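You operate a simulated robot arm through the tools that you are given. There is no shell and no other tool.

You are at the controls of a simulated robot arm. One attempt, no reset.

## Task
Seat a new ring on the red adapter and put it back.
Fine: set the ring size to the letter on the adapter; leave the lever on OPEN. Set down upright: what you pick out.
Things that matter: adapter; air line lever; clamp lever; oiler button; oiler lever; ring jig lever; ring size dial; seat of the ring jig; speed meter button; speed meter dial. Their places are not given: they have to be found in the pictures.

The check looks at the end state, three seconds after you hand in, the way a careful person would. Anything else that was tipped, shoved, dropped, spilled or broken makes it a failure.

## Robot
A 7-joint arm with a two-finger parallel gripper, fixed in place. Base frame: the origin is at the foot of the arm, x ahead of it, y to its left, z up. Readings come in cm, rad, newtons and seconds.
Its first joint turns from -2.897 to 2.897 rad. Payload 3.43 kg.
The tool frame sits at the grasp point between the pads (the TCP): z along the fingers, y along the line on which they close. The tips reach 3 cm beyond it. The gripper opens to 9.4 cm. The fingers are 2.8 cm wide and 1 cm thick; the gripper's body (5 by 9.6 cm) begins 5.5 cm behind the TCP.
Orientation is that of the tool frame in the base frame, as [roll, pitch, yaw] about the fixed x, y, z axes, in that order (R = Rz(yaw) Ry(pitch) Rx(roll)). With the fingers straight down and closing along the base's y, the tool's x points along the base's -x, its y along +y and its z along -z.

## Interface
- The arm moves only by the tool servo_tool. Its argument "series" is a list of rows, each a list of 3 entries, a list of its own where there are three numbers: the opening in per cent of the stroke, from 0 (shut) to 100 (fully open), then the shift along the tool's x, y, z in cm, then the turn, a rotation vector about the tool's x, y, z in rad. In form: [[hand, [tx, ty, tz], [rx, ry, rz]], ...]. A call has 1 to 20 rows; each row shifts and turns the commanded pose from where the row before left it, along the tool's axes as they then stand. Each row takes 0.2 s and may step no farther than 5 cm and 0.15 rad from the row before; otherwise, or with a gripper value out of range, the whole call is refused. Where a pose cannot be reached the arm comes as near as it can. A force on the tool above 40 N (or 10 N above the force at the start of the call, whichever is more), or a blocked arm, ends the call early, and 0.2 s more pass. Each finger travels about 4.5 cm/s and halts on what it meets, pressing with about 41 N; the grip force reading is that of the motor and also rises with nothing between the fingers. The clock runs only during rows and for 0.2 s after the last one: add rows that do not move to give the fingers time. It gives the time, the measured TCP pose, the force on the tool (base axes), the opening and the grip force at its end, in the units of the frame above (readings bear some noise), with the torque about the TCP (base axes, N m) and any sound that the robot's microphone picked up.
- Cameras (640 x 400 px; columns grow to the right, rows downward): "scene" is fixed at [40.06, -50.18, 154.84]; the picture's right is [0.44, -0.90, 0.00], its down [-0.84, -0.41, -0.36] and it looks along [0.32, 0.16, -0.93] (base axes); focal length 366 px, centre (320, 200). "wrist" rides on the gripper at [7.6, 1.4, -10.3] in the tool frame; the picture's right is [-0.18, 0.98, 0.00], its down [-0.75, -0.14, -0.64] and it looks along [-0.63, -0.12, 0.77] (tool axes); focal length 243 px, centre (320, 200).
- grab_frame(camera): a new picture of that camera. The clock stands still meanwhile.
- slide_trunk(by): slides the trunk up (or, below 0, down) by that many cm; the arm rides with it, the base frame stays. It gives what a move gives, with no picture.
- locate(camera, pixels): for up to 12 pixels [column, row] of the newest picture of that camera ("zoom" is the newest enlarged one), the place [x, y, z] in the base frame of the surface seen there, good to about 0.3 cm. The clock stands still meanwhile.
- close_up(camera, box): a new picture of the part [left, top, right, bottom] of that camera's present view, enlarged. The clock stands still meanwhile.
- close_job(): hands the job in; it is judged then, once.

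Open the gripper and draw the arm clear of the work before you hand the job in, unless the task says otherwise.

The tools are called after "Call:" by a JSON object that holds its "method" and its "body". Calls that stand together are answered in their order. servo_tool: Moves the arm, as the interface text tells. Its arguments: {"type":"object","properties":{"series":{"type":"array","items":{"type":"array"}}},"required":["series"]} The other tools are called the same way: slide_trunk (by) slides the trunk up or down; grab_frame (camera) takes a picture; locate (camera, pixels) gives the place of the surface under pixels of a picture; close_up (camera, box) takes an enlarged picture of a part of a camera's view; close_job () hands the job in.

At the start:

```text
time: 0.0
position: [56.23, -33.47, 120.54]
tool_rot: [-3.141, 0.001, -3.141]
ft_force: [0.3, 0.1, -1.0]
torque: [-0.03, 0.01, 0.03]
width: 9.41
finger_force: 0.1
trunk travel left (down, up): [-40.0, 21.0]
```

scene: 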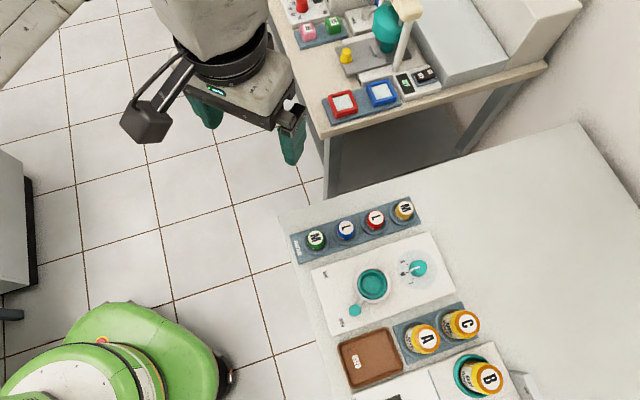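
wrist: 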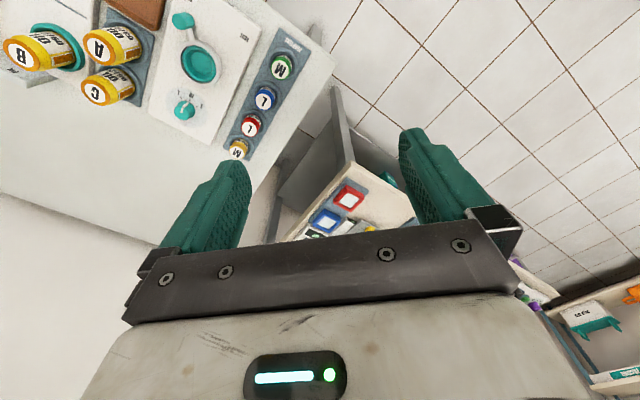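

The scene picture shows a rack with four lettered adapters near (315-405, 210-240) and a white panel with a teal ring seat, a lever and a dial near (370, 280). I'll enlarge these areas to read them.

Call:
{"method": "close_up", "body": {"camera": "scene", "box": [280, 180, 480, 340]}}

Call:
{"method": "close_up", "body": {"camera": "scene", "box": [270, 0, 480, 130]}}

Call:
{"method": "close_up", "body": {"camera": "scene", "box": [320, 290, 560, 400]}}

```text
2.50 times, centred on (380, 260) of scene
```

zoom: 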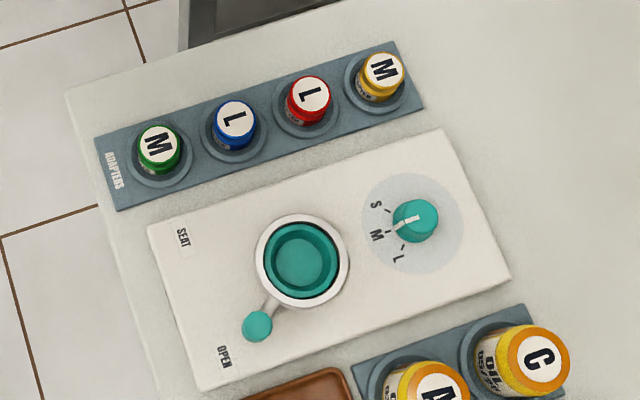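

```text
3.05 times, centred on (375, 65) of scene
```

zoom: 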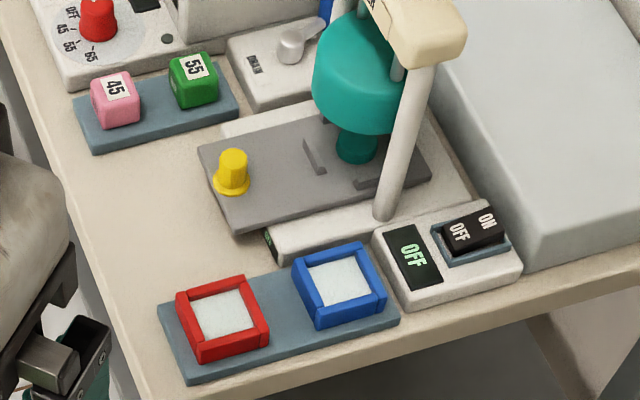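

```text
2.67 times, centred on (440, 345) of scene
```

zoom: 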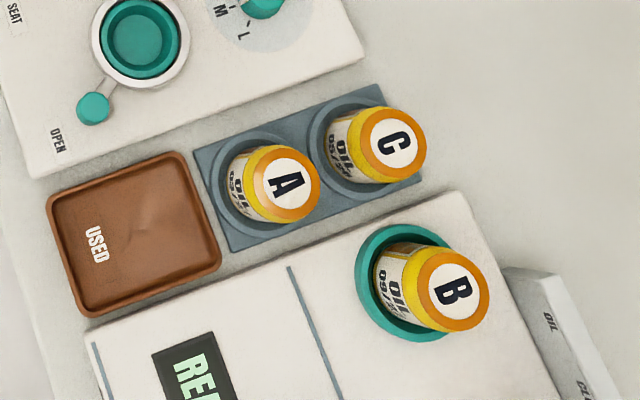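

The red adapter carries an "L"; the dial now points near M and the lever stands at OPEN. I take a fresh close-up of the jig and measure places.

Call:
{"method": "close_up", "body": {"camera": "scene", "box": [290, 190, 450, 290]}}

Call:
{"method": "grab_frame", "body": {"camera": "scene"}}

Call:
{"method": "grab_frame", "body": {"camera": "wrist"}}

```text
4.00 times, centred on (370, 240) of scene
```

zoom: 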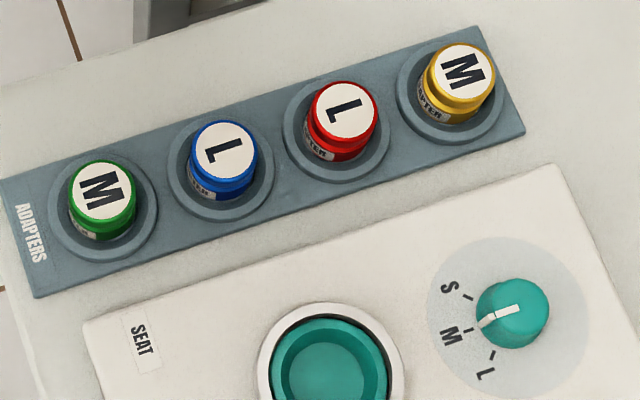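

```text
taken
```

scene: 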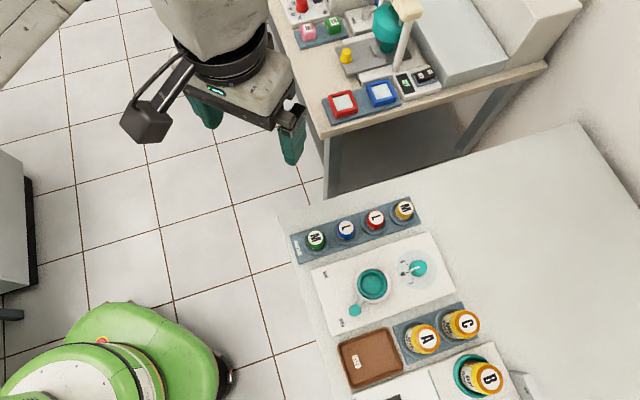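

```text
taken
```

wrist: 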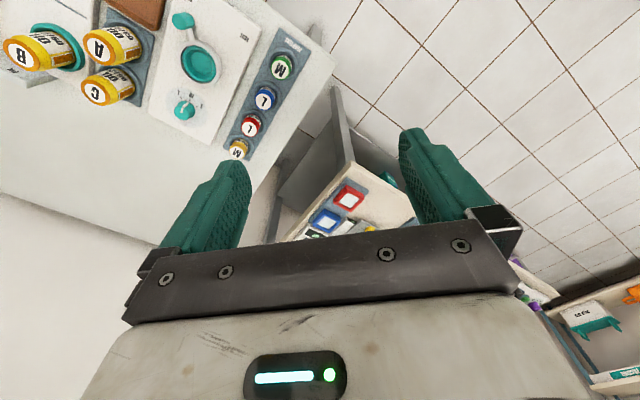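

The zoom shows the red adapter cap around (343,110), knob around (515,310), ring seat around (328,375). I ask for the places of these and the rack.

Call:
{"method": "locate", "body": {"camera": "zoom", "pixels": [[343, 110], [310, 112], [376, 112], [343, 82], [380, 172], [300, 165], [385, 140], [513, 310], [330, 375], [484, 323], [516, 310], [490, 353]]}}

Call:
{"method": "locate", "body": {"camera": "scene", "pixels": [[372, 283], [355, 311], [365, 301], [340, 323], [323, 273], [357, 276], [389, 284], [419, 268], [316, 239], [404, 210], [346, 230], [450, 200]]}}

```text
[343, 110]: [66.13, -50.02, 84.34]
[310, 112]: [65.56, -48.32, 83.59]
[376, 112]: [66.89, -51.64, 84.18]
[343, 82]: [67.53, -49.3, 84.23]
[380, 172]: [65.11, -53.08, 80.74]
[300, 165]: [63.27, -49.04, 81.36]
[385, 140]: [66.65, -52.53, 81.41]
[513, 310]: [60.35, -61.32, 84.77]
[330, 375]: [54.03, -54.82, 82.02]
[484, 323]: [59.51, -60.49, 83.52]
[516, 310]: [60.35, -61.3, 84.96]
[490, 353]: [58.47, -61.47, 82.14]
```

```text
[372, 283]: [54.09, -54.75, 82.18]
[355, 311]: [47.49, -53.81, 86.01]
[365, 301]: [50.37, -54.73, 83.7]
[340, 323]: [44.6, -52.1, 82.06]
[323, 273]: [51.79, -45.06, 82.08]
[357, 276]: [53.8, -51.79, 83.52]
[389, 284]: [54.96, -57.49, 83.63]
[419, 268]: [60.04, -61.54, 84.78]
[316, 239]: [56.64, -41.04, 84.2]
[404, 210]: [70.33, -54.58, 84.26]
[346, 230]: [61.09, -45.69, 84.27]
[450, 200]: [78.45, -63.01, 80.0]
```

The work table is at z≈80, the jig panel at z≈82, and the adapter tops at z≈84.3; the red adapter is at about (66,-50) and the seat at about (54.2,-54.7). I move the open hand above the rack and turn it 45° so that it closes across the row, then look with the wrist camera.

Call:
{"method": "servo_tool", "body": {"series": [[100, [-0.4, -2.5, 2.5], [0, 0, 0.13]], [100, [-0.4, -2.5, 2.5], [0, 0, 0.13]], [100, [0, -2.5, 2.5], [0, 0, 0.13]], [100, [0, -2.5, 2.5], [0, 0, 0.13]], [100, [0, -2.5, 2.5], [0, 0, 0.13]], [100, [0, 0, 0], [0, 0, 0.135]], [100, [0, 0, 0], [0, 0, 0]]]}}

```text
time: 1.6
position: [53.86, -45.48, 107.97]
tool_rot: [-3.141, 0.002, 2.355]
ft_force: [-0.1, 0.6, -0.8]
torque: [-0.01, 0.0, 0.0]
width: 9.41
finger_force: 0.1
trunk travel left (down, up): [-40.0, 21.0]
```

The hand is at (53.9,-45.5,108), turned as asked. I take a wrist picture to see the rack and jig from here.

Call:
{"method": "grab_frame", "body": {"camera": "wrist"}}

Call:
{"method": "grab_frame", "body": {"camera": "scene"}}

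```text
taken
```

wrist: 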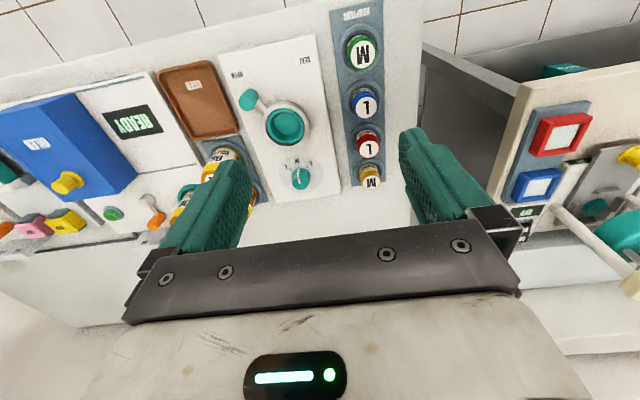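

```text
taken
```

scene: 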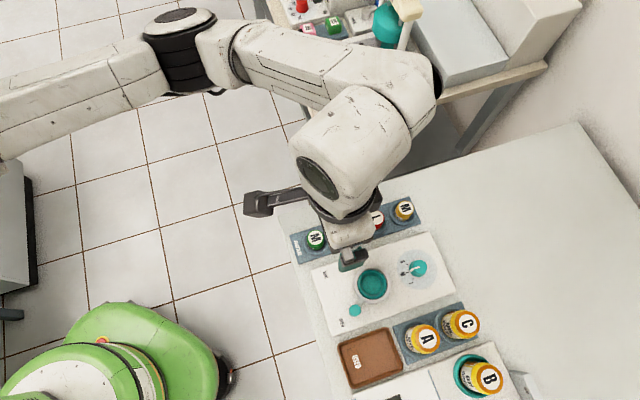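

The wrist view shows the jig panel around (285,120) and the rack around (365,110). I enlarge it to see the adapters, lever and dial in detail.

Call:
{"method": "close_up", "body": {"camera": "wrist", "box": [220, 0, 420, 210]}}

Call:
{"method": "close_up", "body": {"camera": "wrist", "box": [330, 80, 410, 200]}}

```text
1.90 times, centred on (320, 105) of wrist
```

zoom: 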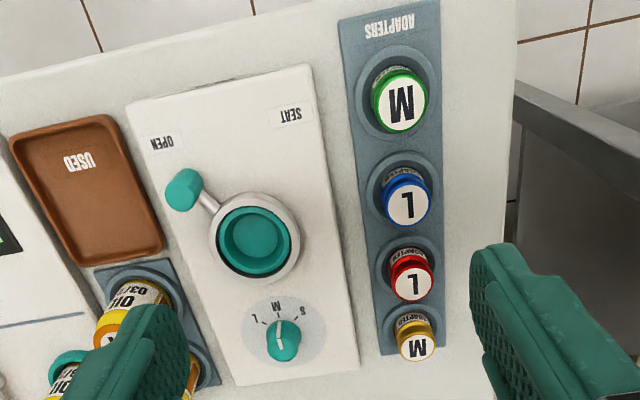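

```text
3.33 times, centred on (370, 140) of wrist
```

zoom: 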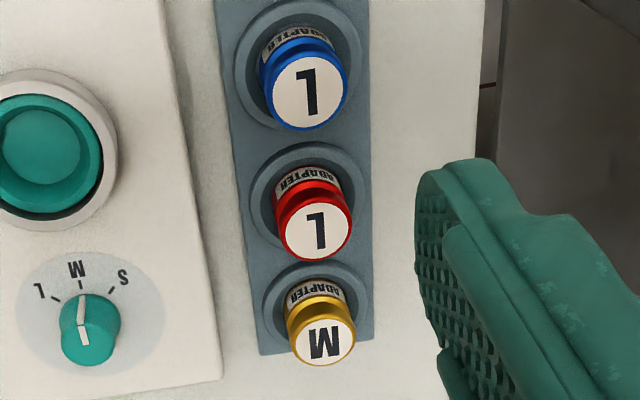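

The zoom shows the red L adapter with its cap centre at about (317,230), the dial knob at (88,335) pointing at the M tick (82,298), with the L tick at (52,296). I locate these points.

Call:
{"method": "locate", "body": {"camera": "zoom", "pixels": [[90, 345], [82, 298], [52, 298], [112, 292], [82, 330], [64, 340], [120, 330], [317, 232], [352, 228], [282, 235], [305, 185], [305, 150]]}}

Call:
{"method": "close_up", "body": {"camera": "scene", "box": [390, 240, 450, 300]}}

```text
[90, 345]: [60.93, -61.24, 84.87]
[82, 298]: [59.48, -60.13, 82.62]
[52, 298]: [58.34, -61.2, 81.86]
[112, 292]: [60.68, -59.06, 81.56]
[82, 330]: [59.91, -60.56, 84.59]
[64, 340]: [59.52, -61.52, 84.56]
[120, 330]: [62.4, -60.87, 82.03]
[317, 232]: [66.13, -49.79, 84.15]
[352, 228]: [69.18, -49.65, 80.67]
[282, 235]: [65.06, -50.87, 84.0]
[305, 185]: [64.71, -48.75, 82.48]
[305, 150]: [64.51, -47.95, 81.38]
```

```text
6.67 times, centred on (420, 270) of scene
```

zoom: 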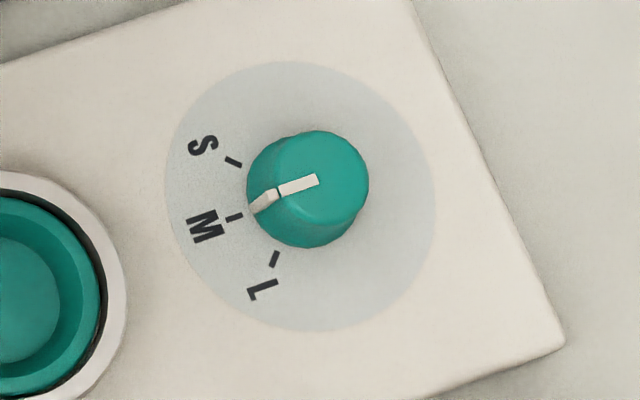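

The dial close-up shows disc edges near (165,197)–(435,197), ticks S (233,162), M (235,217), L (274,259) and the knob top centre (308,190). I locate these to get the dial's centre and tick angles.

Call:
{"method": "locate", "body": {"camera": "zoom", "pixels": [[233, 162], [235, 217], [274, 259], [168, 197], [433, 197], [300, 64], [300, 330], [310, 170], [316, 181], [280, 192], [250, 180], [365, 185]]}}

Call:
{"method": "close_up", "body": {"camera": "scene", "box": [330, 250, 410, 330]}}

```text
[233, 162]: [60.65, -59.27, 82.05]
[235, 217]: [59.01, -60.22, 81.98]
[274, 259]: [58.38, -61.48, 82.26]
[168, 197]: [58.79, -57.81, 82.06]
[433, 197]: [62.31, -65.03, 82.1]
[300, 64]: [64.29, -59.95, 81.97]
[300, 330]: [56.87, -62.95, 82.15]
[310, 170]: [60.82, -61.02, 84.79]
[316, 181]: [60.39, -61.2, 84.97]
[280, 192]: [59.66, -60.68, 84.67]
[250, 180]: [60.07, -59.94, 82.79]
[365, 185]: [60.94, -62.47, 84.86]
```

```text
5.00 times, centred on (370, 290) of scene
```

zoom: 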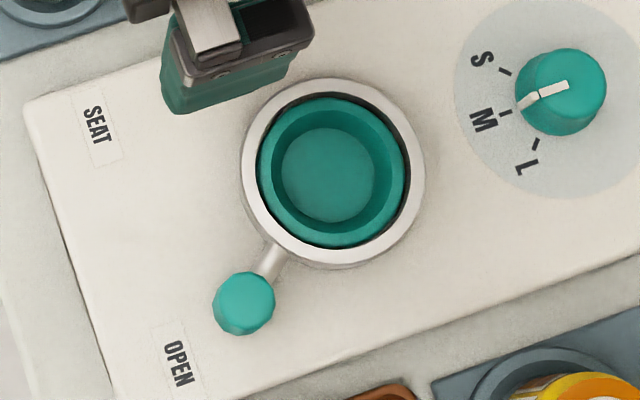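

The dial centre works out at about (60.3,-61.5), with the pointer at M (≈133°) and L at ≈178°. In the jig close-up I now measure the seat floor (330,175), its teal rim, the white ring and the lever knob (245,300).

Call:
{"method": "locate", "body": {"camera": "zoom", "pixels": [[330, 175], [284, 175], [372, 175], [330, 130], [330, 220], [268, 175], [396, 175], [248, 175], [418, 175], [245, 295], [245, 325], [268, 262]]}}

Call:
{"method": "close_up", "body": {"camera": "wrist", "box": [230, 70, 330, 150]}}

```text
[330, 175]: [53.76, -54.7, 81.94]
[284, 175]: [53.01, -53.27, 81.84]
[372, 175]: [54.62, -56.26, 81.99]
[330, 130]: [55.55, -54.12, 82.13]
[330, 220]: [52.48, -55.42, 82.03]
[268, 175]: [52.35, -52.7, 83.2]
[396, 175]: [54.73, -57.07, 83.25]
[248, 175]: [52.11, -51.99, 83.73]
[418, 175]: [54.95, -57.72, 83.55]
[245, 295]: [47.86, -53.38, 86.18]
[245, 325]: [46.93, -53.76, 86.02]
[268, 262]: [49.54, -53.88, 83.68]
```

```text
5.00 times, centred on (280, 110) of wrist
```

zoom: 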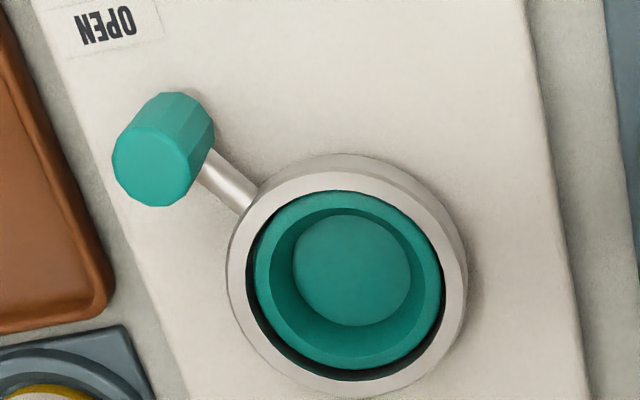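

The seat is a funnel with its floor at z≈82 (centre ≈(53.75,-54.7)), white ring at z≈83.6, and the lever knob top at z≈86. I check the tall oil cans' heights near the dial and the rack cup rims before moving down.

Call:
{"method": "locate", "body": {"camera": "scene", "pixels": [[466, 322], [427, 338], [488, 375], [410, 325], [370, 355], [372, 217], [378, 222], [386, 218], [366, 228], [412, 205], [394, 214], [405, 200]]}}

Call:
{"method": "close_up", "body": {"camera": "wrist", "box": [340, 120, 400, 195]}}

```text
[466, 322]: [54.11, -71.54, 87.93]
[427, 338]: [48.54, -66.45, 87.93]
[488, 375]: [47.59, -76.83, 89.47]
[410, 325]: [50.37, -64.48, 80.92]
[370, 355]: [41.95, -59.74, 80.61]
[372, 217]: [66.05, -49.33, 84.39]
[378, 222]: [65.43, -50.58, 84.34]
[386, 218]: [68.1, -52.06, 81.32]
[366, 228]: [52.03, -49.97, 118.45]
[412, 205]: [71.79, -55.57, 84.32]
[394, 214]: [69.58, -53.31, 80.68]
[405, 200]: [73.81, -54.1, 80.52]
```

```text
5.33 times, centred on (370, 158) of wrist
```

zoom: 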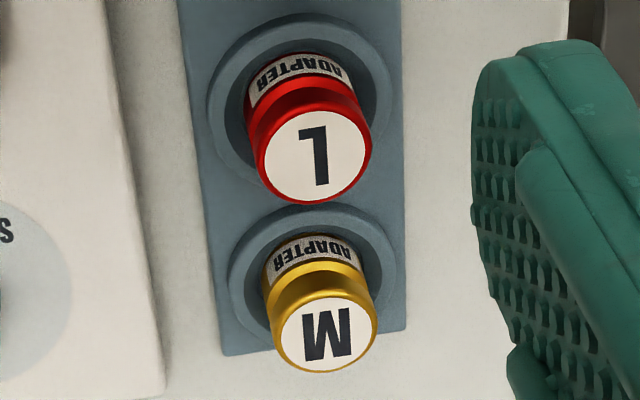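

Nothing near the dial is above z≈90. I move the hand over the dial centre (60.55,-61.45) at TCP z≈95 and narrow the fingers to about 5.5 cm.

Call:
{"method": "servo_tool", "body": {"series": [[100, [-3.2, -1.31, 2.6], [0, 0, 0]], [100, [-3.2, -1.31, 2.6], [0, 0, 0]], [80, [-3.2, -1.31, 2.6], [0, 0, 0]], [60, [-3.2, -1.31, 2.6], [0, 0, 0]], [58, [-3.2, -1.31, 2.6], [0, 0, 0]], [58, [0, 0, 0], [0, 0, 0]], [58, [0, 0, 0], [0, 0, 0]]]}}

Call:
{"method": "grab_frame", "body": {"camera": "wrist"}}

Call:
{"method": "grab_frame", "body": {"camera": "scene"}}

```text
time: 3.2
position: [60.49, -61.35, 94.96]
tool_rot: [3.141, 0.002, 2.356]
ft_force: [-0.6, 0.6, -0.2]
torque: [-0.01, 0.02, -0.01]
width: 5.47
finger_force: 0.0
trunk travel left (down, up): [-40.0, 21.0]
```

```text
taken
```

wrist: 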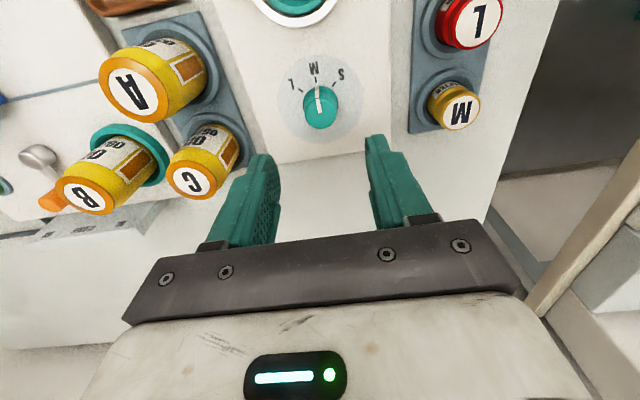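

```text
taken
```

scene: 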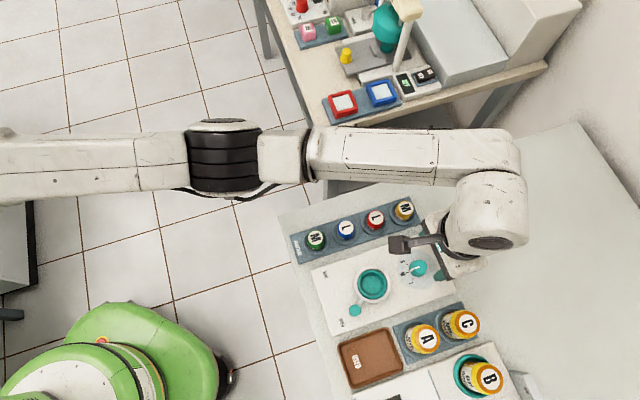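

The knob appears at about (320,105) on the tool axis column. I enlarge to verify alignment before lowering.

Call:
{"method": "close_up", "body": {"camera": "wrist", "box": [270, 40, 370, 140]}}

```text
4.00 times, centred on (320, 90) of wrist
```

zoom: 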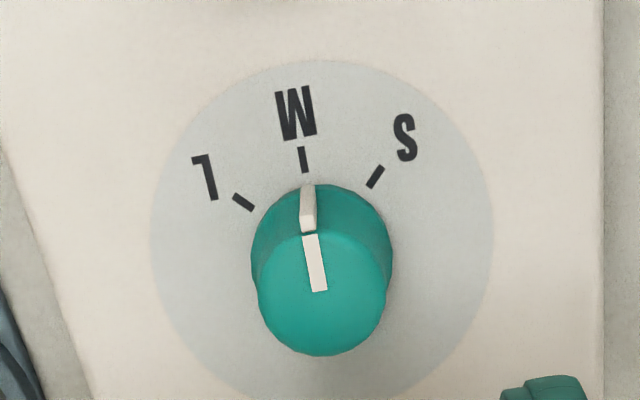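

Knob is centred on the closing axis (zoom top centre ≈(322,292)). I lower the open fingers around it to TCP z≈85.8 (tips ≈82.8), then close gently to see the grip.

Call:
{"method": "servo_tool", "body": {"series": [[58, [0.2, 0, 3.0], [0, 0, 0]], [58, [0, 0, 3.0], [0, 0, 0]], [58, [0, 0, 2.2], [0, 0, 0]], [58, [0, 0, 0.9], [0, 0, 0]], [58, [0, 0, 0], [0, 0, 0]]]}}

Call:
{"method": "grab_frame", "body": {"camera": "wrist"}}

```text
time: 4.4
position: [60.45, -61.31, 85.86]
tool_rot: [3.14, 0.001, 2.357]
ft_force: [-0.2, -0.2, 0.2]
torque: [0.0, 0.01, -0.03]
width: 5.47
finger_force: 0.1
trunk travel left (down, up): [-40.0, 21.0]
```

```text
taken
```

wrist: 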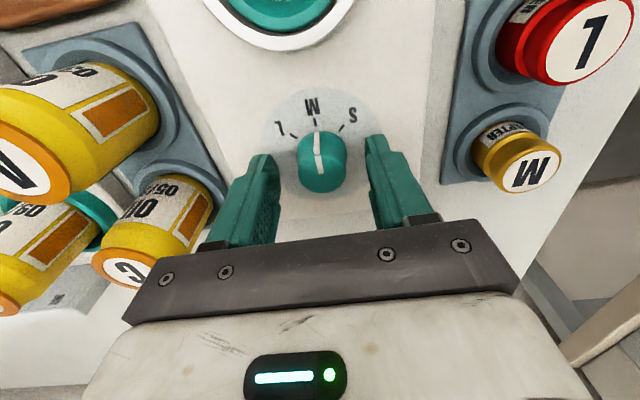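

The knob sits between the fingers, centred at about (322,160). I close on it, waiting for the grip to settle.

Call:
{"method": "servo_tool", "body": {"series": [[30, [0, 0, 0], [0, 0, 0]], [15, [0, 0, 0], [0, 0, 0]], [15, [0, 0, 0], [0, 0, 0]], [15, [0, 0, 0], [0, 0, 0]]]}}

```text
time: 5.4
position: [60.46, -61.27, 85.91]
tool_rot: [3.14, -0.002, 2.356]
ft_force: [3.3, 3.7, -0.1]
torque: [-0.2, 0.19, 0.06]
width: 2.86
finger_force: 44.5
trunk travel left (down, up): [-40.0, 21.0]
```

The grip is on the knob (width 2.86, 44 N) with a small side load. I turn it about 45° counter-clockwise seen from above, towards L.

Call:
{"method": "servo_tool", "body": {"series": [[15, [0, 0.05, 0], [0, 0, -0.131]], [15, [0, 0, 0], [0, 0, -0.131]], [15, [0, 0, 0], [0, 0, -0.131]], [15, [0, 0, 0], [0, 0, -0.131]], [15, [0, 0, 0], [0, 0, -0.131]], [15, [0, 0, 0], [0, 0, -0.131]], [15, [0, 0, 0], [0, 0, 0]]]}}

Call:
{"method": "grab_frame", "body": {"camera": "wrist"}}

```text
time: 7.0
position: [60.47, -61.31, 85.92]
tool_rot: [3.141, 0.0, -3.139]
ft_force: [1.4, -6.5, 0.4]
torque: [0.29, 0.22, -0.02]
width: 2.83
finger_force: 44.9
trunk travel left (down, up): [-40.0, 21.0]
```

```text
taken
```

wrist: 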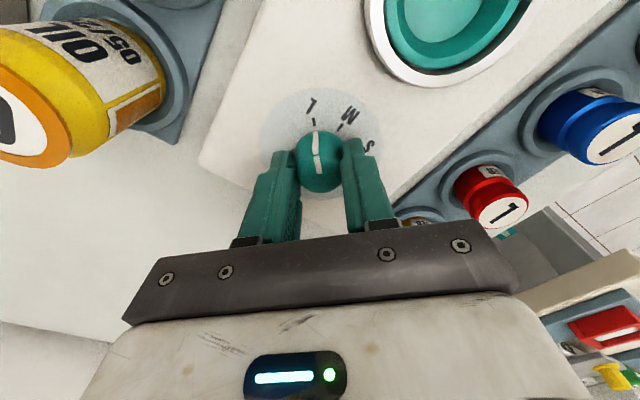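

The pointer now appears aimed at the L tick (313,120). I enlarge to check before releasing.

Call:
{"method": "close_up", "body": {"camera": "wrist", "box": [270, 85, 370, 205]}}

Call:
{"method": "close_up", "body": {"camera": "scene", "box": [380, 230, 460, 300]}}

```text
3.33 times, centred on (320, 145) of wrist
```

zoom: 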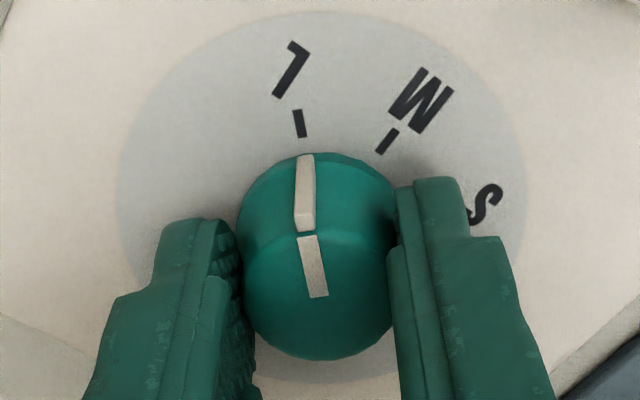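

```text
5.71 times, centred on (420, 265) of scene
```

zoom: 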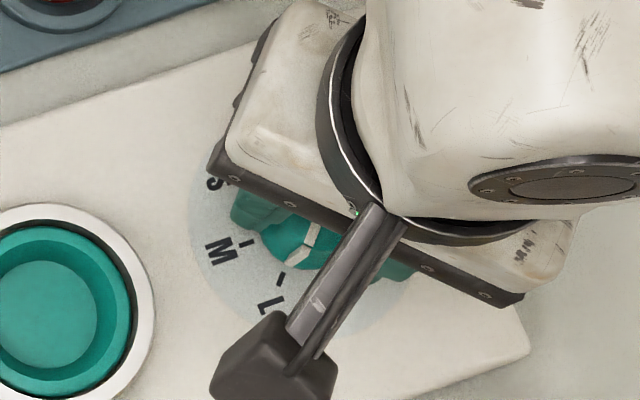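

The pointer lines up with the L tick (zoom: tick (295,112)–(303,137), pointer foot (308,155)). I release the knob and rise straight up.

Call:
{"method": "servo_tool", "body": {"series": [[40, [0, 0, 0], [0, 0, 0]], [58, [0, 0, 0], [0, 0, 0]], [58, [0, 0, 0], [0, 0, 0]], [58, [0, 0, -2], [0, 0, 0]], [58, [0, 0, -4], [0, 0, 0]], [58, [0, 0, -4], [0, 0, 0]], [58, [0, 0, 0], [0, 0, 0]]]}}

Call:
{"method": "close_up", "body": {"camera": "wrist", "box": [270, 40, 370, 140]}}

```text
time: 8.6
position: [60.45, -61.24, 95.98]
tool_rot: [3.141, 0.002, 3.141]
ft_force: [-1.6, -0.1, 0.3]
torque: [0.01, 0.02, 0.03]
width: 5.42
finger_force: 0.0
trunk travel left (down, up): [-40.0, 21.0]
```

```text
4.00 times, centred on (320, 90) of wrist
```

zoom: 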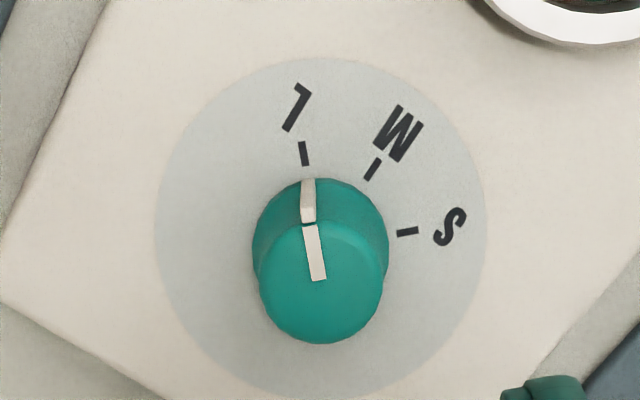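

The dial reads L. Next I turn back 45° and move over the red adapter at (66.15,-49.9), staying at z≈96.

Call:
{"method": "servo_tool", "body": {"series": [[60, [0, 0, 0], [0, 0, 0.131]], [60, [0, 0, 0], [0, 0, 0.131]], [60, [0, 0, 0], [0, 0, 0.131]], [60, [0, 0, 0], [0, 0, 0.131]], [60, [0, 0, 0], [0, 0, 0.131]], [60, [0, 0, 0], [0, 0, 0.13]], [60, [1.0, 3.01, 0], [0, 0, 0]], [60, [1.0, 3.01, 0], [0, 0, 0]], [60, [1.0, 3.01, 0], [0, 0, 0]], [60, [1.0, 3.01, 0], [0, 0, 0]], [60, [0, 0, 0], [0, 0, 0]], [60, [0, 0, 0], [0, 0, 0]]]}}

Call:
{"method": "grab_frame", "body": {"camera": "wrist"}}

Call:
{"method": "close_up", "body": {"camera": "wrist", "box": [270, 40, 370, 140]}}

```text
time: 11.2
position: [66.25, -49.86, 95.76]
tool_rot: [-3.141, 0.0, 2.356]
ft_force: [-0.9, 0.3, 0.3]
torque: [0.02, -0.03, 0.02]
width: 5.64
finger_force: 0.0
trunk travel left (down, up): [-40.0, 21.0]
```

```text
taken
```

wrist: 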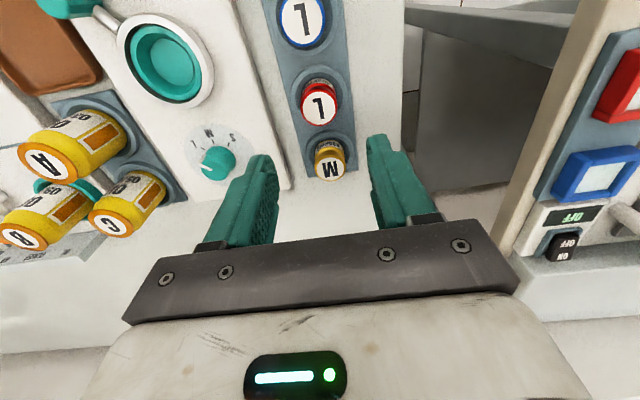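

```text
4.00 times, centred on (320, 90) of wrist
```

zoom: 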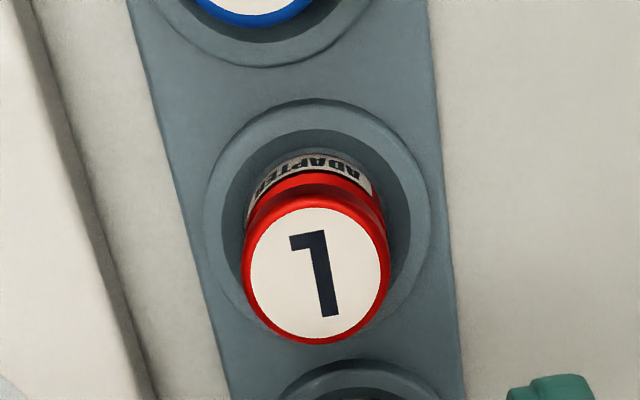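

The red adapter's cap centre at zoom (316,275) lies on the tool axis. I measure heights on the adapter's bands and the cup around it to choose the gripping height.

Call:
{"method": "locate", "body": {"camera": "zoom", "pixels": [[316, 275], [330, 168], [330, 190], [320, 203], [350, 195], [218, 230], [235, 230], [420, 230], [405, 250], [310, 108], [310, 140], [180, 260]]}}

Call:
{"method": "close_up", "body": {"camera": "wrist", "box": [295, 65, 345, 135]}}

```text
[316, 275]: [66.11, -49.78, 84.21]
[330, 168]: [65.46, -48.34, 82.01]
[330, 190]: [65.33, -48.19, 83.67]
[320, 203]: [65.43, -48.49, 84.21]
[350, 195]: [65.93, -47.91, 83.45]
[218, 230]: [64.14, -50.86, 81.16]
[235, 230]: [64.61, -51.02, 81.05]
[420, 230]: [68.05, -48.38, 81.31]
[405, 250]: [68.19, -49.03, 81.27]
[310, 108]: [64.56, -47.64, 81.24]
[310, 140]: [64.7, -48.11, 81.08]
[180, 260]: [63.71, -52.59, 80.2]
```

```text
5.71 times, centred on (320, 100) of wrist
```

zoom: 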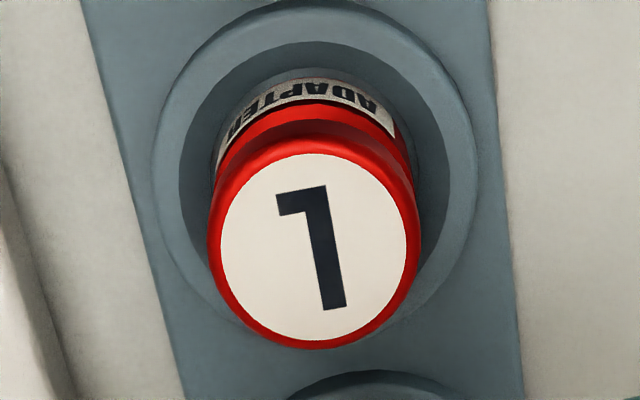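

The rack cup rim is at z≈81.2 and the cap top at 84.2, so I will grip the top 1.5 cm (tips at ≈82.7, TCP ≈85.7), which also leaves room above the seat's ring. Lowering in steps.

Call:
{"method": "servo_tool", "body": {"series": [[60, [0.05, -0.08, 3.5], [0, 0, 0]], [60, [0, 0, 3.5], [0, 0, 0]], [60, [0, 0, 2.0], [0, 0, 0]], [60, [0, 0, 1.05], [0, 0, 0]], [60, [0, 0, 0], [0, 0, 0]]]}}

Call:
{"method": "grab_frame", "body": {"camera": "wrist"}}

```text
time: 12.4
position: [66.14, -49.92, 85.84]
tool_rot: [3.141, 0.0, 2.358]
ft_force: [0.3, 1.7, 0.7]
torque: [-0.02, 0.0, -0.01]
width: 5.62
finger_force: 0.0
trunk travel left (down, up): [-40.0, 21.0]
```

```text
taken
```

wrist: 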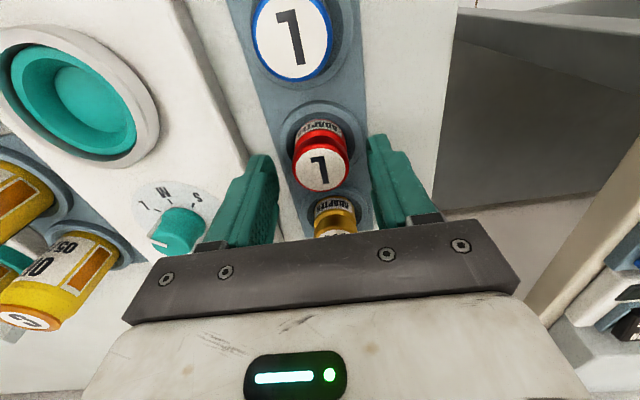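

The red adapter is centred between the fingers (cap at (321,165)). I lower 0.1 cm more and close on it.

Call:
{"method": "servo_tool", "body": {"series": [[60, [0, 0, 0.1], [0, 0, 0]], [42, [0, 0, 0], [0, 0, 0]], [25, [0, 0, 0], [0, 0, 0]], [25, [0, 0, 0], [0, 0, 0]], [25, [0, 0, 0], [0, 0, 0]]]}}

Call:
{"method": "grab_frame", "body": {"camera": "wrist"}}

```text
time: 13.6
position: [66.09, -49.92, 85.84]
tool_rot: [3.141, -0.001, 2.358]
ft_force: [-0.2, -0.3, 0.7]
torque: [0.0, 0.02, 0.0]
width: 3.26
finger_force: 40.3
trunk travel left (down, up): [-40.0, 21.0]
```

```text
taken
```

wrist: 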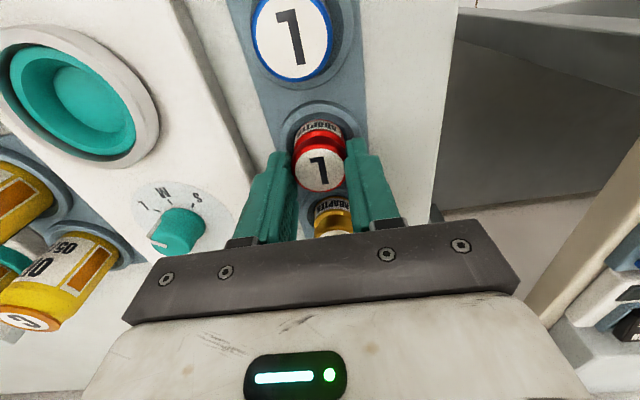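

Gripped at width 3.26 cm with 40 N. I lift straight up about 8 cm and check that the adapter comes along.

Call:
{"method": "servo_tool", "body": {"series": [[25, [0, 0, -0.5], [0, 0, 0]], [25, [0, 0, -1], [0, 0, 0]], [25, [0, 0, -2], [0, 0, 0]], [25, [0, 0, -2.5], [0, 0, 0]], [25, [0, 0, -2.5], [0, 0, 0]], [25, [0, 0, 0], [0, 0, 0]], [25, [0, 0, 0], [0, 0, 0]]]}}

Call:
{"method": "grab_frame", "body": {"camera": "wrist"}}

Call:
{"method": "grab_frame", "body": {"camera": "scene"}}

```text
time: 15.2
position: [65.93, -49.91, 94.31]
tool_rot: [-3.142, 0.001, 2.354]
ft_force: [0.1, -0.2, -1.1]
torque: [-0.04, 0.0, -0.01]
width: 3.23
finger_force: 41.1
trunk travel left (down, up): [-40.0, 21.0]
```

```text
taken
```

wrist: 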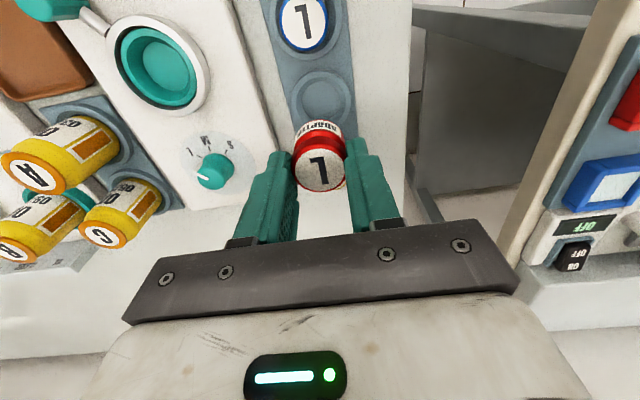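

```text
taken
```

scene: 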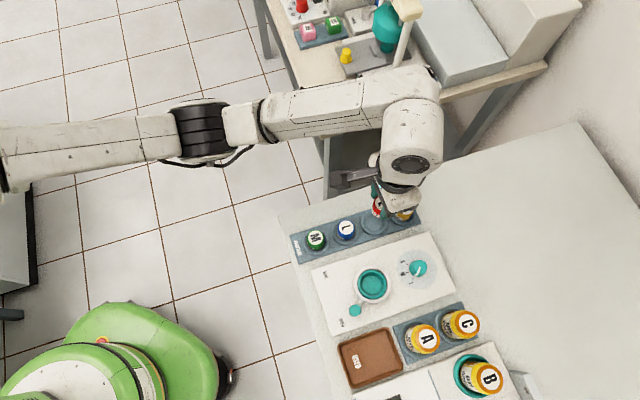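

The adapter is in the hand and its cup is empty at wrist (318,98). I measure the cup's floor and the seat from this view.

Call:
{"method": "close_up", "body": {"camera": "wrist", "box": [270, 50, 370, 200]}}

Call:
{"method": "locate", "body": {"camera": "wrist", "pixels": [[318, 96], [318, 100], [304, 98], [332, 98], [318, 86], [318, 110], [293, 98], [343, 98], [160, 68], [143, 68], [180, 70], [160, 50]]}}

```text
2.67 times, centred on (320, 125) of wrist
```

zoom: 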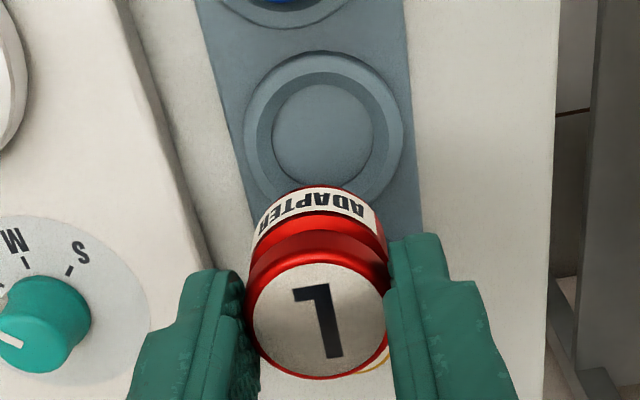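

```text
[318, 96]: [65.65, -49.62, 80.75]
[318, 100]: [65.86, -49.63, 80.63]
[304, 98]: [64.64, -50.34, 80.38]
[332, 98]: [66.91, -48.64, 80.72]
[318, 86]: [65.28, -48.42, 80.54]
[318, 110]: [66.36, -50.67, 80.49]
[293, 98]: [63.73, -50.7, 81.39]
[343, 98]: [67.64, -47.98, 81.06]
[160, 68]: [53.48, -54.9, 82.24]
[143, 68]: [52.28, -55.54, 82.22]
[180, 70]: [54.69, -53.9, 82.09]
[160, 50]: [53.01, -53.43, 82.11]
```

The cup floor is at z≈80.55, so the adapter is about 3.65 cm tall, and its bottom hangs 5.3 cm below the TCP. I carry it over to the seat at about (53.75,-54.7), keeping the height.

Call:
{"method": "servo_tool", "body": {"series": [[25, [1.3, -3.0, -0.2], [0, 0, 0]], [25, [1.3, -3.0, -0.2], [0, 0, 0]], [25, [1.3, -3.0, 0], [0, 0, 0]], [25, [1.3, -3.0, 0], [0, 0, 0]], [25, [0, 0, 0], [0, 0, 0]], [25, [0, 0, 0], [0, 0, 0]]]}}

Call:
{"method": "grab_frame", "body": {"camera": "wrist"}}

Call:
{"method": "close_up", "body": {"camera": "wrist", "box": [260, 40, 380, 200]}}

```text
time: 16.6
position: [53.92, -54.81, 94.72]
tool_rot: [-3.141, -0.001, 2.358]
ft_force: [0.8, 1.0, -0.4]
torque: [0.01, 0.0, 0.01]
width: 3.23
finger_force: 41.4
trunk travel left (down, up): [-40.0, 21.0]
```

```text
taken
```

wrist: 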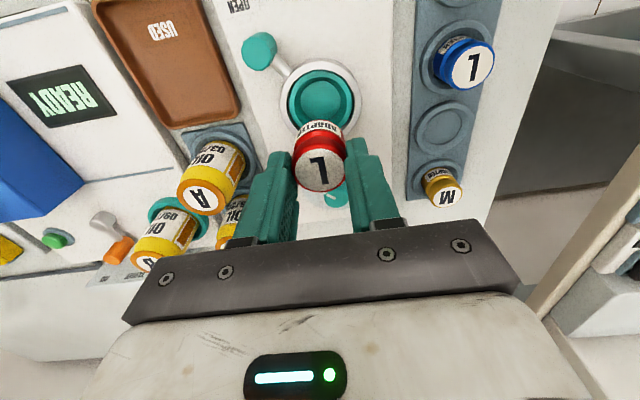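

```text
2.50 times, centred on (320, 120) of wrist
```

zoom: 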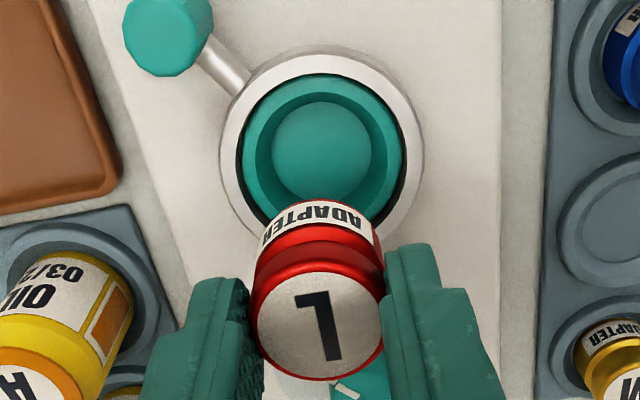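

The seat is visible just beyond the adapter; its floor centre (zoom ≈(321,151)) puts the seat about 0.3 cm further along the tool's +x. I correct by that and lower to just above the rim.

Call:
{"method": "servo_tool", "body": {"series": [[25, [0.3, 0.03, 1.5], [0, 0, 0]], [25, [0, 0, 2.0], [0, 0, 0]], [25, [0, 0, 1.7], [0, 0, 0]], [25, [0, 0, 0], [0, 0, 0]], [25, [0, 0, 0], [0, 0, 0]]]}}

Call:
{"method": "grab_frame", "body": {"camera": "wrist"}}

Call:
{"method": "close_up", "body": {"camera": "wrist", "box": [260, 40, 380, 200]}}

Call:
{"method": "close_up", "body": {"camera": "scene", "box": [320, 230, 440, 330]}}

```text
time: 17.8
position: [53.72, -54.43, 89.58]
tool_rot: [3.139, -0.001, 2.357]
ft_force: [-0.2, -0.4, -1.1]
torque: [-0.02, 0.01, 0.0]
width: 3.23
finger_force: 40.9
trunk travel left (down, up): [-40.0, 21.0]
```

```text
taken
```

wrist: 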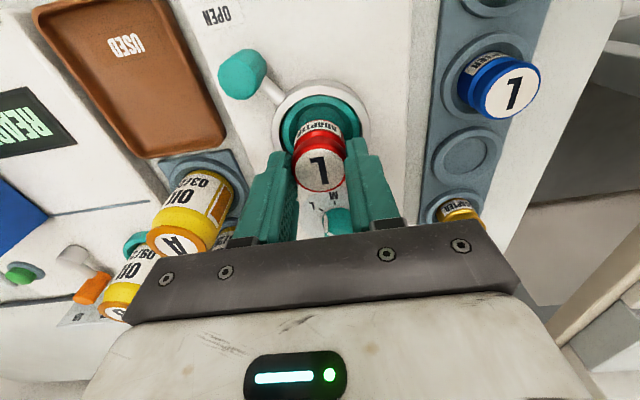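

```text
2.50 times, centred on (320, 120) of wrist
```

zoom: 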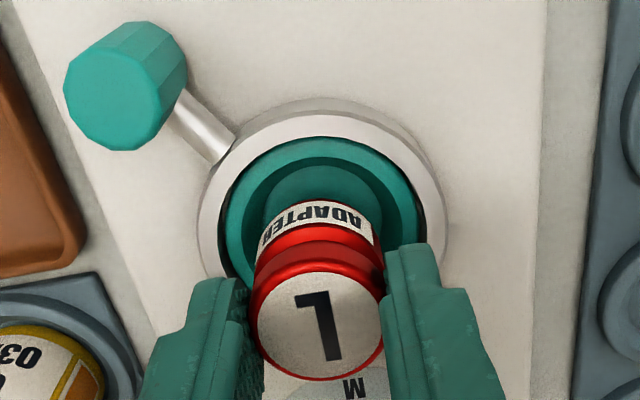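

```text
4.00 times, centred on (380, 280) of scene
```

zoom: 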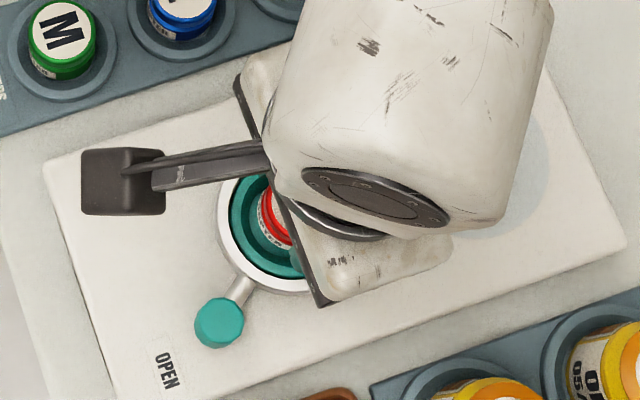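

The adapter hangs about 1 cm above the rim and is centred over the funnel (zoom col ≈320). I lower it into the funnel in small steps, watching the force.

Call:
{"method": "servo_tool", "body": {"series": [[25, [-0.1, 0, 0.8], [0, 0, 0]], [25, [0, 0, 0.6], [0, 0, 0]], [25, [0, 0, 0.4], [0, 0, 0]], [25, [0, 0, 0], [0, 0, 0]]]}}

Call:
{"method": "close_up", "body": {"camera": "wrist", "box": [260, 80, 380, 200]}}

```text
time: 18.8
position: [53.84, -54.55, 87.66]
tool_rot: [3.141, -0.002, 2.36]
ft_force: [0.5, 0.2, 0.0]
torque: [0.0, 0.04, -0.02]
width: 3.24
finger_force: 40.8
trunk travel left (down, up): [-40.0, 21.0]
```

```text
3.33 times, centred on (320, 140) of wrist
```

zoom: 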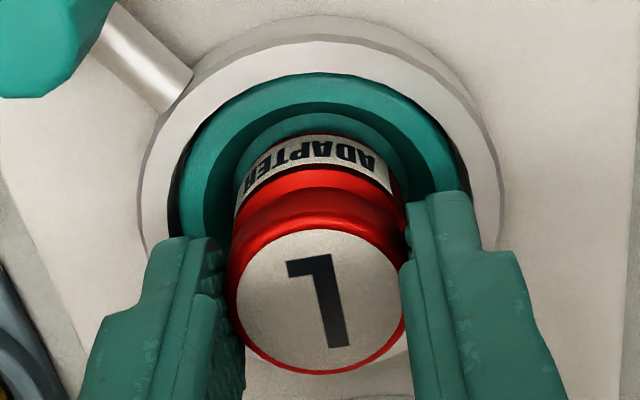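

No contact yet at TCP z 87.66 (bottom ≈82.4), adapter well inside the funnel. I lower further in 0.1 cm steps.

Call:
{"method": "servo_tool", "body": {"series": [[25, [0, 0, 0.1], [0, 0, 0]], [25, [0, 0, 0.1], [0, 0, 0]], [25, [0, 0, 0], [0, 0, 0]]]}}

```text
time: 19.6
position: [53.78, -54.63, 87.54]
tool_rot: [3.141, -0.001, 2.356]
ft_force: [0.2, -0.6, -0.4]
torque: [0.0, -0.02, 0.02]
width: 3.24
finger_force: 40.9
trunk travel left (down, up): [-40.0, 21.0]
```

Still free. I continue downward in small steps until the force shows contact.

Call:
{"method": "servo_tool", "body": {"series": [[25, [0, 0, 0.1], [0, 0, 0]], [25, [0, 0, 0.1], [0, 0, 0]], [25, [0, 0, 0], [0, 0, 0]]]}}

```text
time: 20.4
position: [53.75, -54.63, 87.23]
tool_rot: [3.142, 0.001, 2.357]
ft_force: [0.6, 0.1, -0.6]
torque: [0.0, 0.0, -0.01]
width: 3.26
finger_force: 40.7
trunk travel left (down, up): [-40.0, 21.0]
```

No contact at TCP z 87.23. I go on in 0.1 cm steps.

Call:
{"method": "servo_tool", "body": {"series": [[25, [0, 0, 0.1], [0, 0, 0]], [25, [0, 0, 0], [0, 0, 0]]]}}

Call:
{"method": "close_up", "body": {"camera": "wrist", "box": [260, 80, 380, 200]}}

```text
time: 21.0
position: [53.84, -54.48, 87.29]
tool_rot: [3.141, -0.002, 2.36]
ft_force: [0.7, 1.3, 5.2]
torque: [0.16, -0.06, 0.0]
width: 3.24
finger_force: 41.2
trunk travel left (down, up): [-40.0, 21.0]
```

```text
3.33 times, centred on (320, 140) of wrist
```

zoom: 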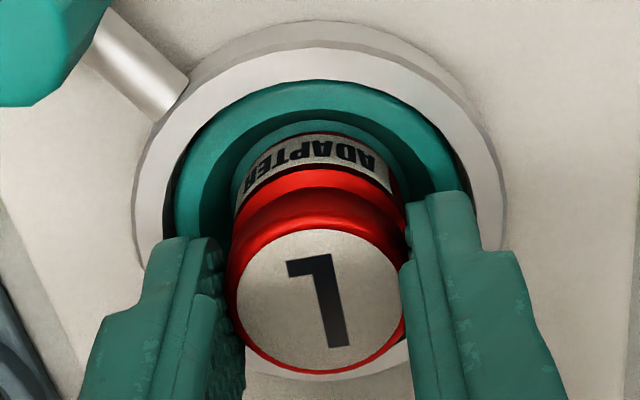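

Contact: 5 N upward, mostly on the +y side of the adapter's bottom edge. I shift about 0.1 cm to -y and lower slightly to seat it fully.

Call:
{"method": "servo_tool", "body": {"series": [[25, [-0.04, -0.1, 0], [0, 0, 0]], [25, [0, 0, 0.08], [0, 0, 0]], [25, [0, 0, 0], [0, 0, 0]]]}}

```text
time: 21.8
position: [53.86, -54.68, 87.24]
tool_rot: [-3.14, 0.001, 2.359]
ft_force: [2.9, 8.0, 16.8]
torque: [0.37, -0.16, 0.04]
width: 3.26
finger_force: 40.8
trunk travel left (down, up): [-40.0, 21.0]
```

Force through the centre shows it resting on the floor. I ease the load a little and open the fingers to release it.

Call:
{"method": "servo_tool", "body": {"series": [[25, [0, 0.03, -0.08], [0, 0, 0]], [30, [0, 0, 0], [0, 0, 0]], [38, [0, 0, 0], [0, 0, 0]], [48, [0, 0, 0], [0, 0, 0]], [58, [0, 0, 0], [0, 0, 0]], [58, [0, 0, 0], [0, 0, 0]]]}}

Call:
{"method": "close_up", "body": {"camera": "wrist", "box": [240, 60, 400, 200]}}

```text
time: 23.2
position: [53.77, -54.81, 87.06]
tool_rot: [-3.141, -0.001, 2.359]
ft_force: [0.4, 0.0, 0.5]
torque: [0.0, 0.02, 0.0]
width: 5.45
finger_force: 0.0
trunk travel left (down, up): [-40.0, 21.0]
```

```text
2.86 times, centred on (320, 130) of wrist
```

zoom: 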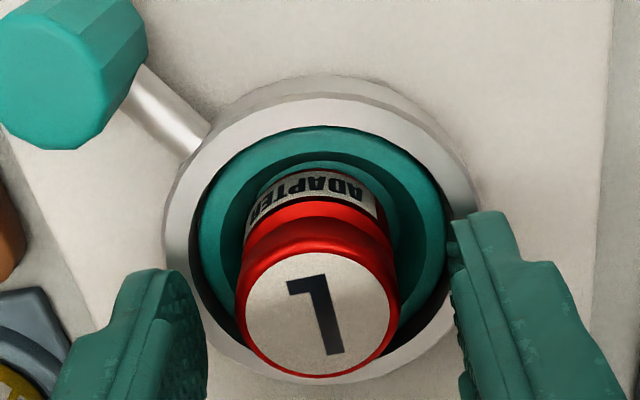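

The adapter stands in the seat. I raise the hand straight up and look from both cameras.

Call:
{"method": "servo_tool", "body": {"series": [[58, [0, 0, -1.5], [0, 0, 0]], [58, [0, 0, -3], [0, 0, 0]], [58, [0, 0, -4], [0, 0, 0]], [58, [0, 0, 0], [0, 0, 0]]]}}

Call:
{"method": "close_up", "body": {"camera": "wrist", "box": [240, 20, 400, 180]}}

Call:
{"method": "grab_frame", "body": {"camera": "wrist"}}

Call:
{"method": "close_up", "body": {"camera": "scene", "box": [300, 220, 440, 340]}}

```text
time: 24.2
position: [53.85, -54.74, 95.68]
tool_rot: [3.14, 0.001, 2.356]
ft_force: [-0.2, -0.3, 0.0]
torque: [0.0, 0.01, -0.03]
width: 5.47
finger_force: 0.0
trunk travel left (down, up): [-40.0, 21.0]
```

```text
2.50 times, centred on (320, 100) of wrist
```

zoom: 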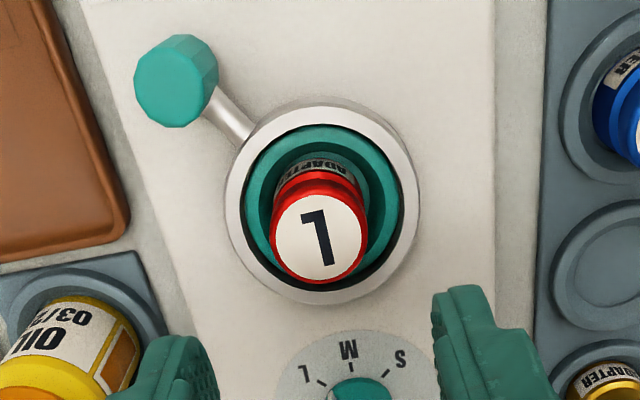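

```text
taken
```

wrist: 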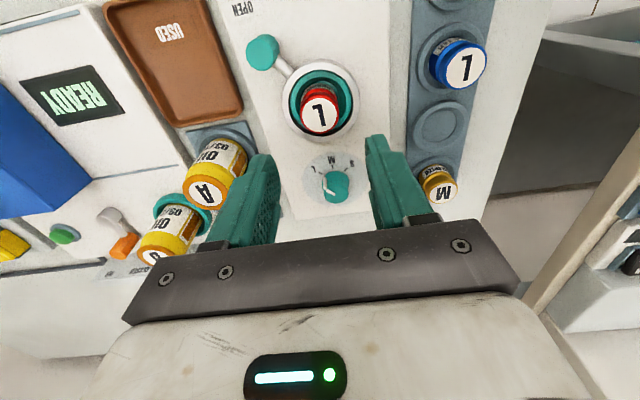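

```text
3.33 times, centred on (370, 280) of scene
```

zoom: 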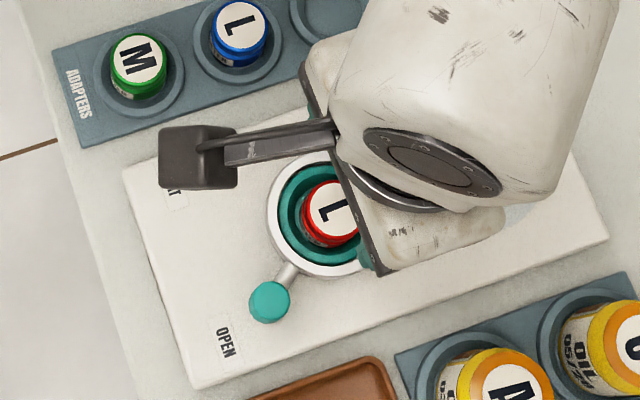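

The adapter stands upright in the seat. Now I measure the lever knob (wrist ≈(263,52)) precisely in an enlarged view.

Call:
{"method": "close_up", "body": {"camera": "wrist", "box": [235, 20, 335, 100]}}

Call:
{"method": "locate", "body": {"camera": "zoom", "pixels": [[140, 165], [180, 150], [100, 165], [140, 130], [140, 205], [210, 165], [245, 215], [265, 240], [420, 380], [190, 110], [230, 190], [330, 300]]}}

Call:
{"method": "close_up", "body": {"camera": "scene", "box": [320, 260, 420, 340]}}

```text
5.00 times, centred on (285, 60) of wrist
```

zoom: 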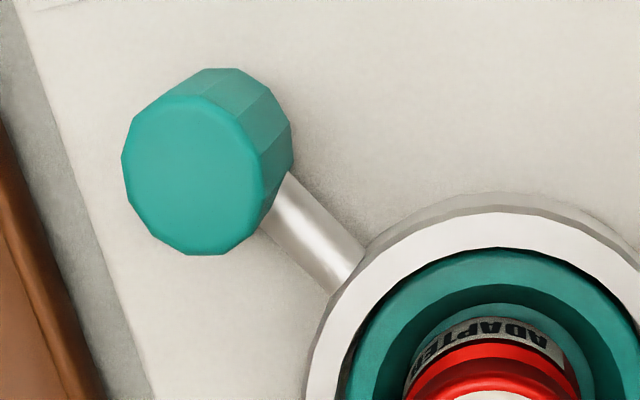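

```text
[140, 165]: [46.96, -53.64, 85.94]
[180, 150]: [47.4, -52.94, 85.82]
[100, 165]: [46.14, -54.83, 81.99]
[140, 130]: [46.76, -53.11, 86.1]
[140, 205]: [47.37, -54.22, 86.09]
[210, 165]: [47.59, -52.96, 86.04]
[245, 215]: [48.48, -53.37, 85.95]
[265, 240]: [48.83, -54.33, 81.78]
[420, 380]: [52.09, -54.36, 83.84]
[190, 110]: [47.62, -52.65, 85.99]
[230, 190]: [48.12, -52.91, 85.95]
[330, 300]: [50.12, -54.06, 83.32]
```

```text
5.00 times, centred on (370, 300) of scene
```

zoom: 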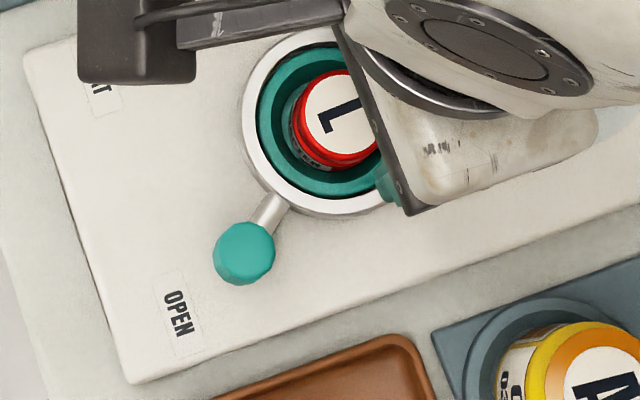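

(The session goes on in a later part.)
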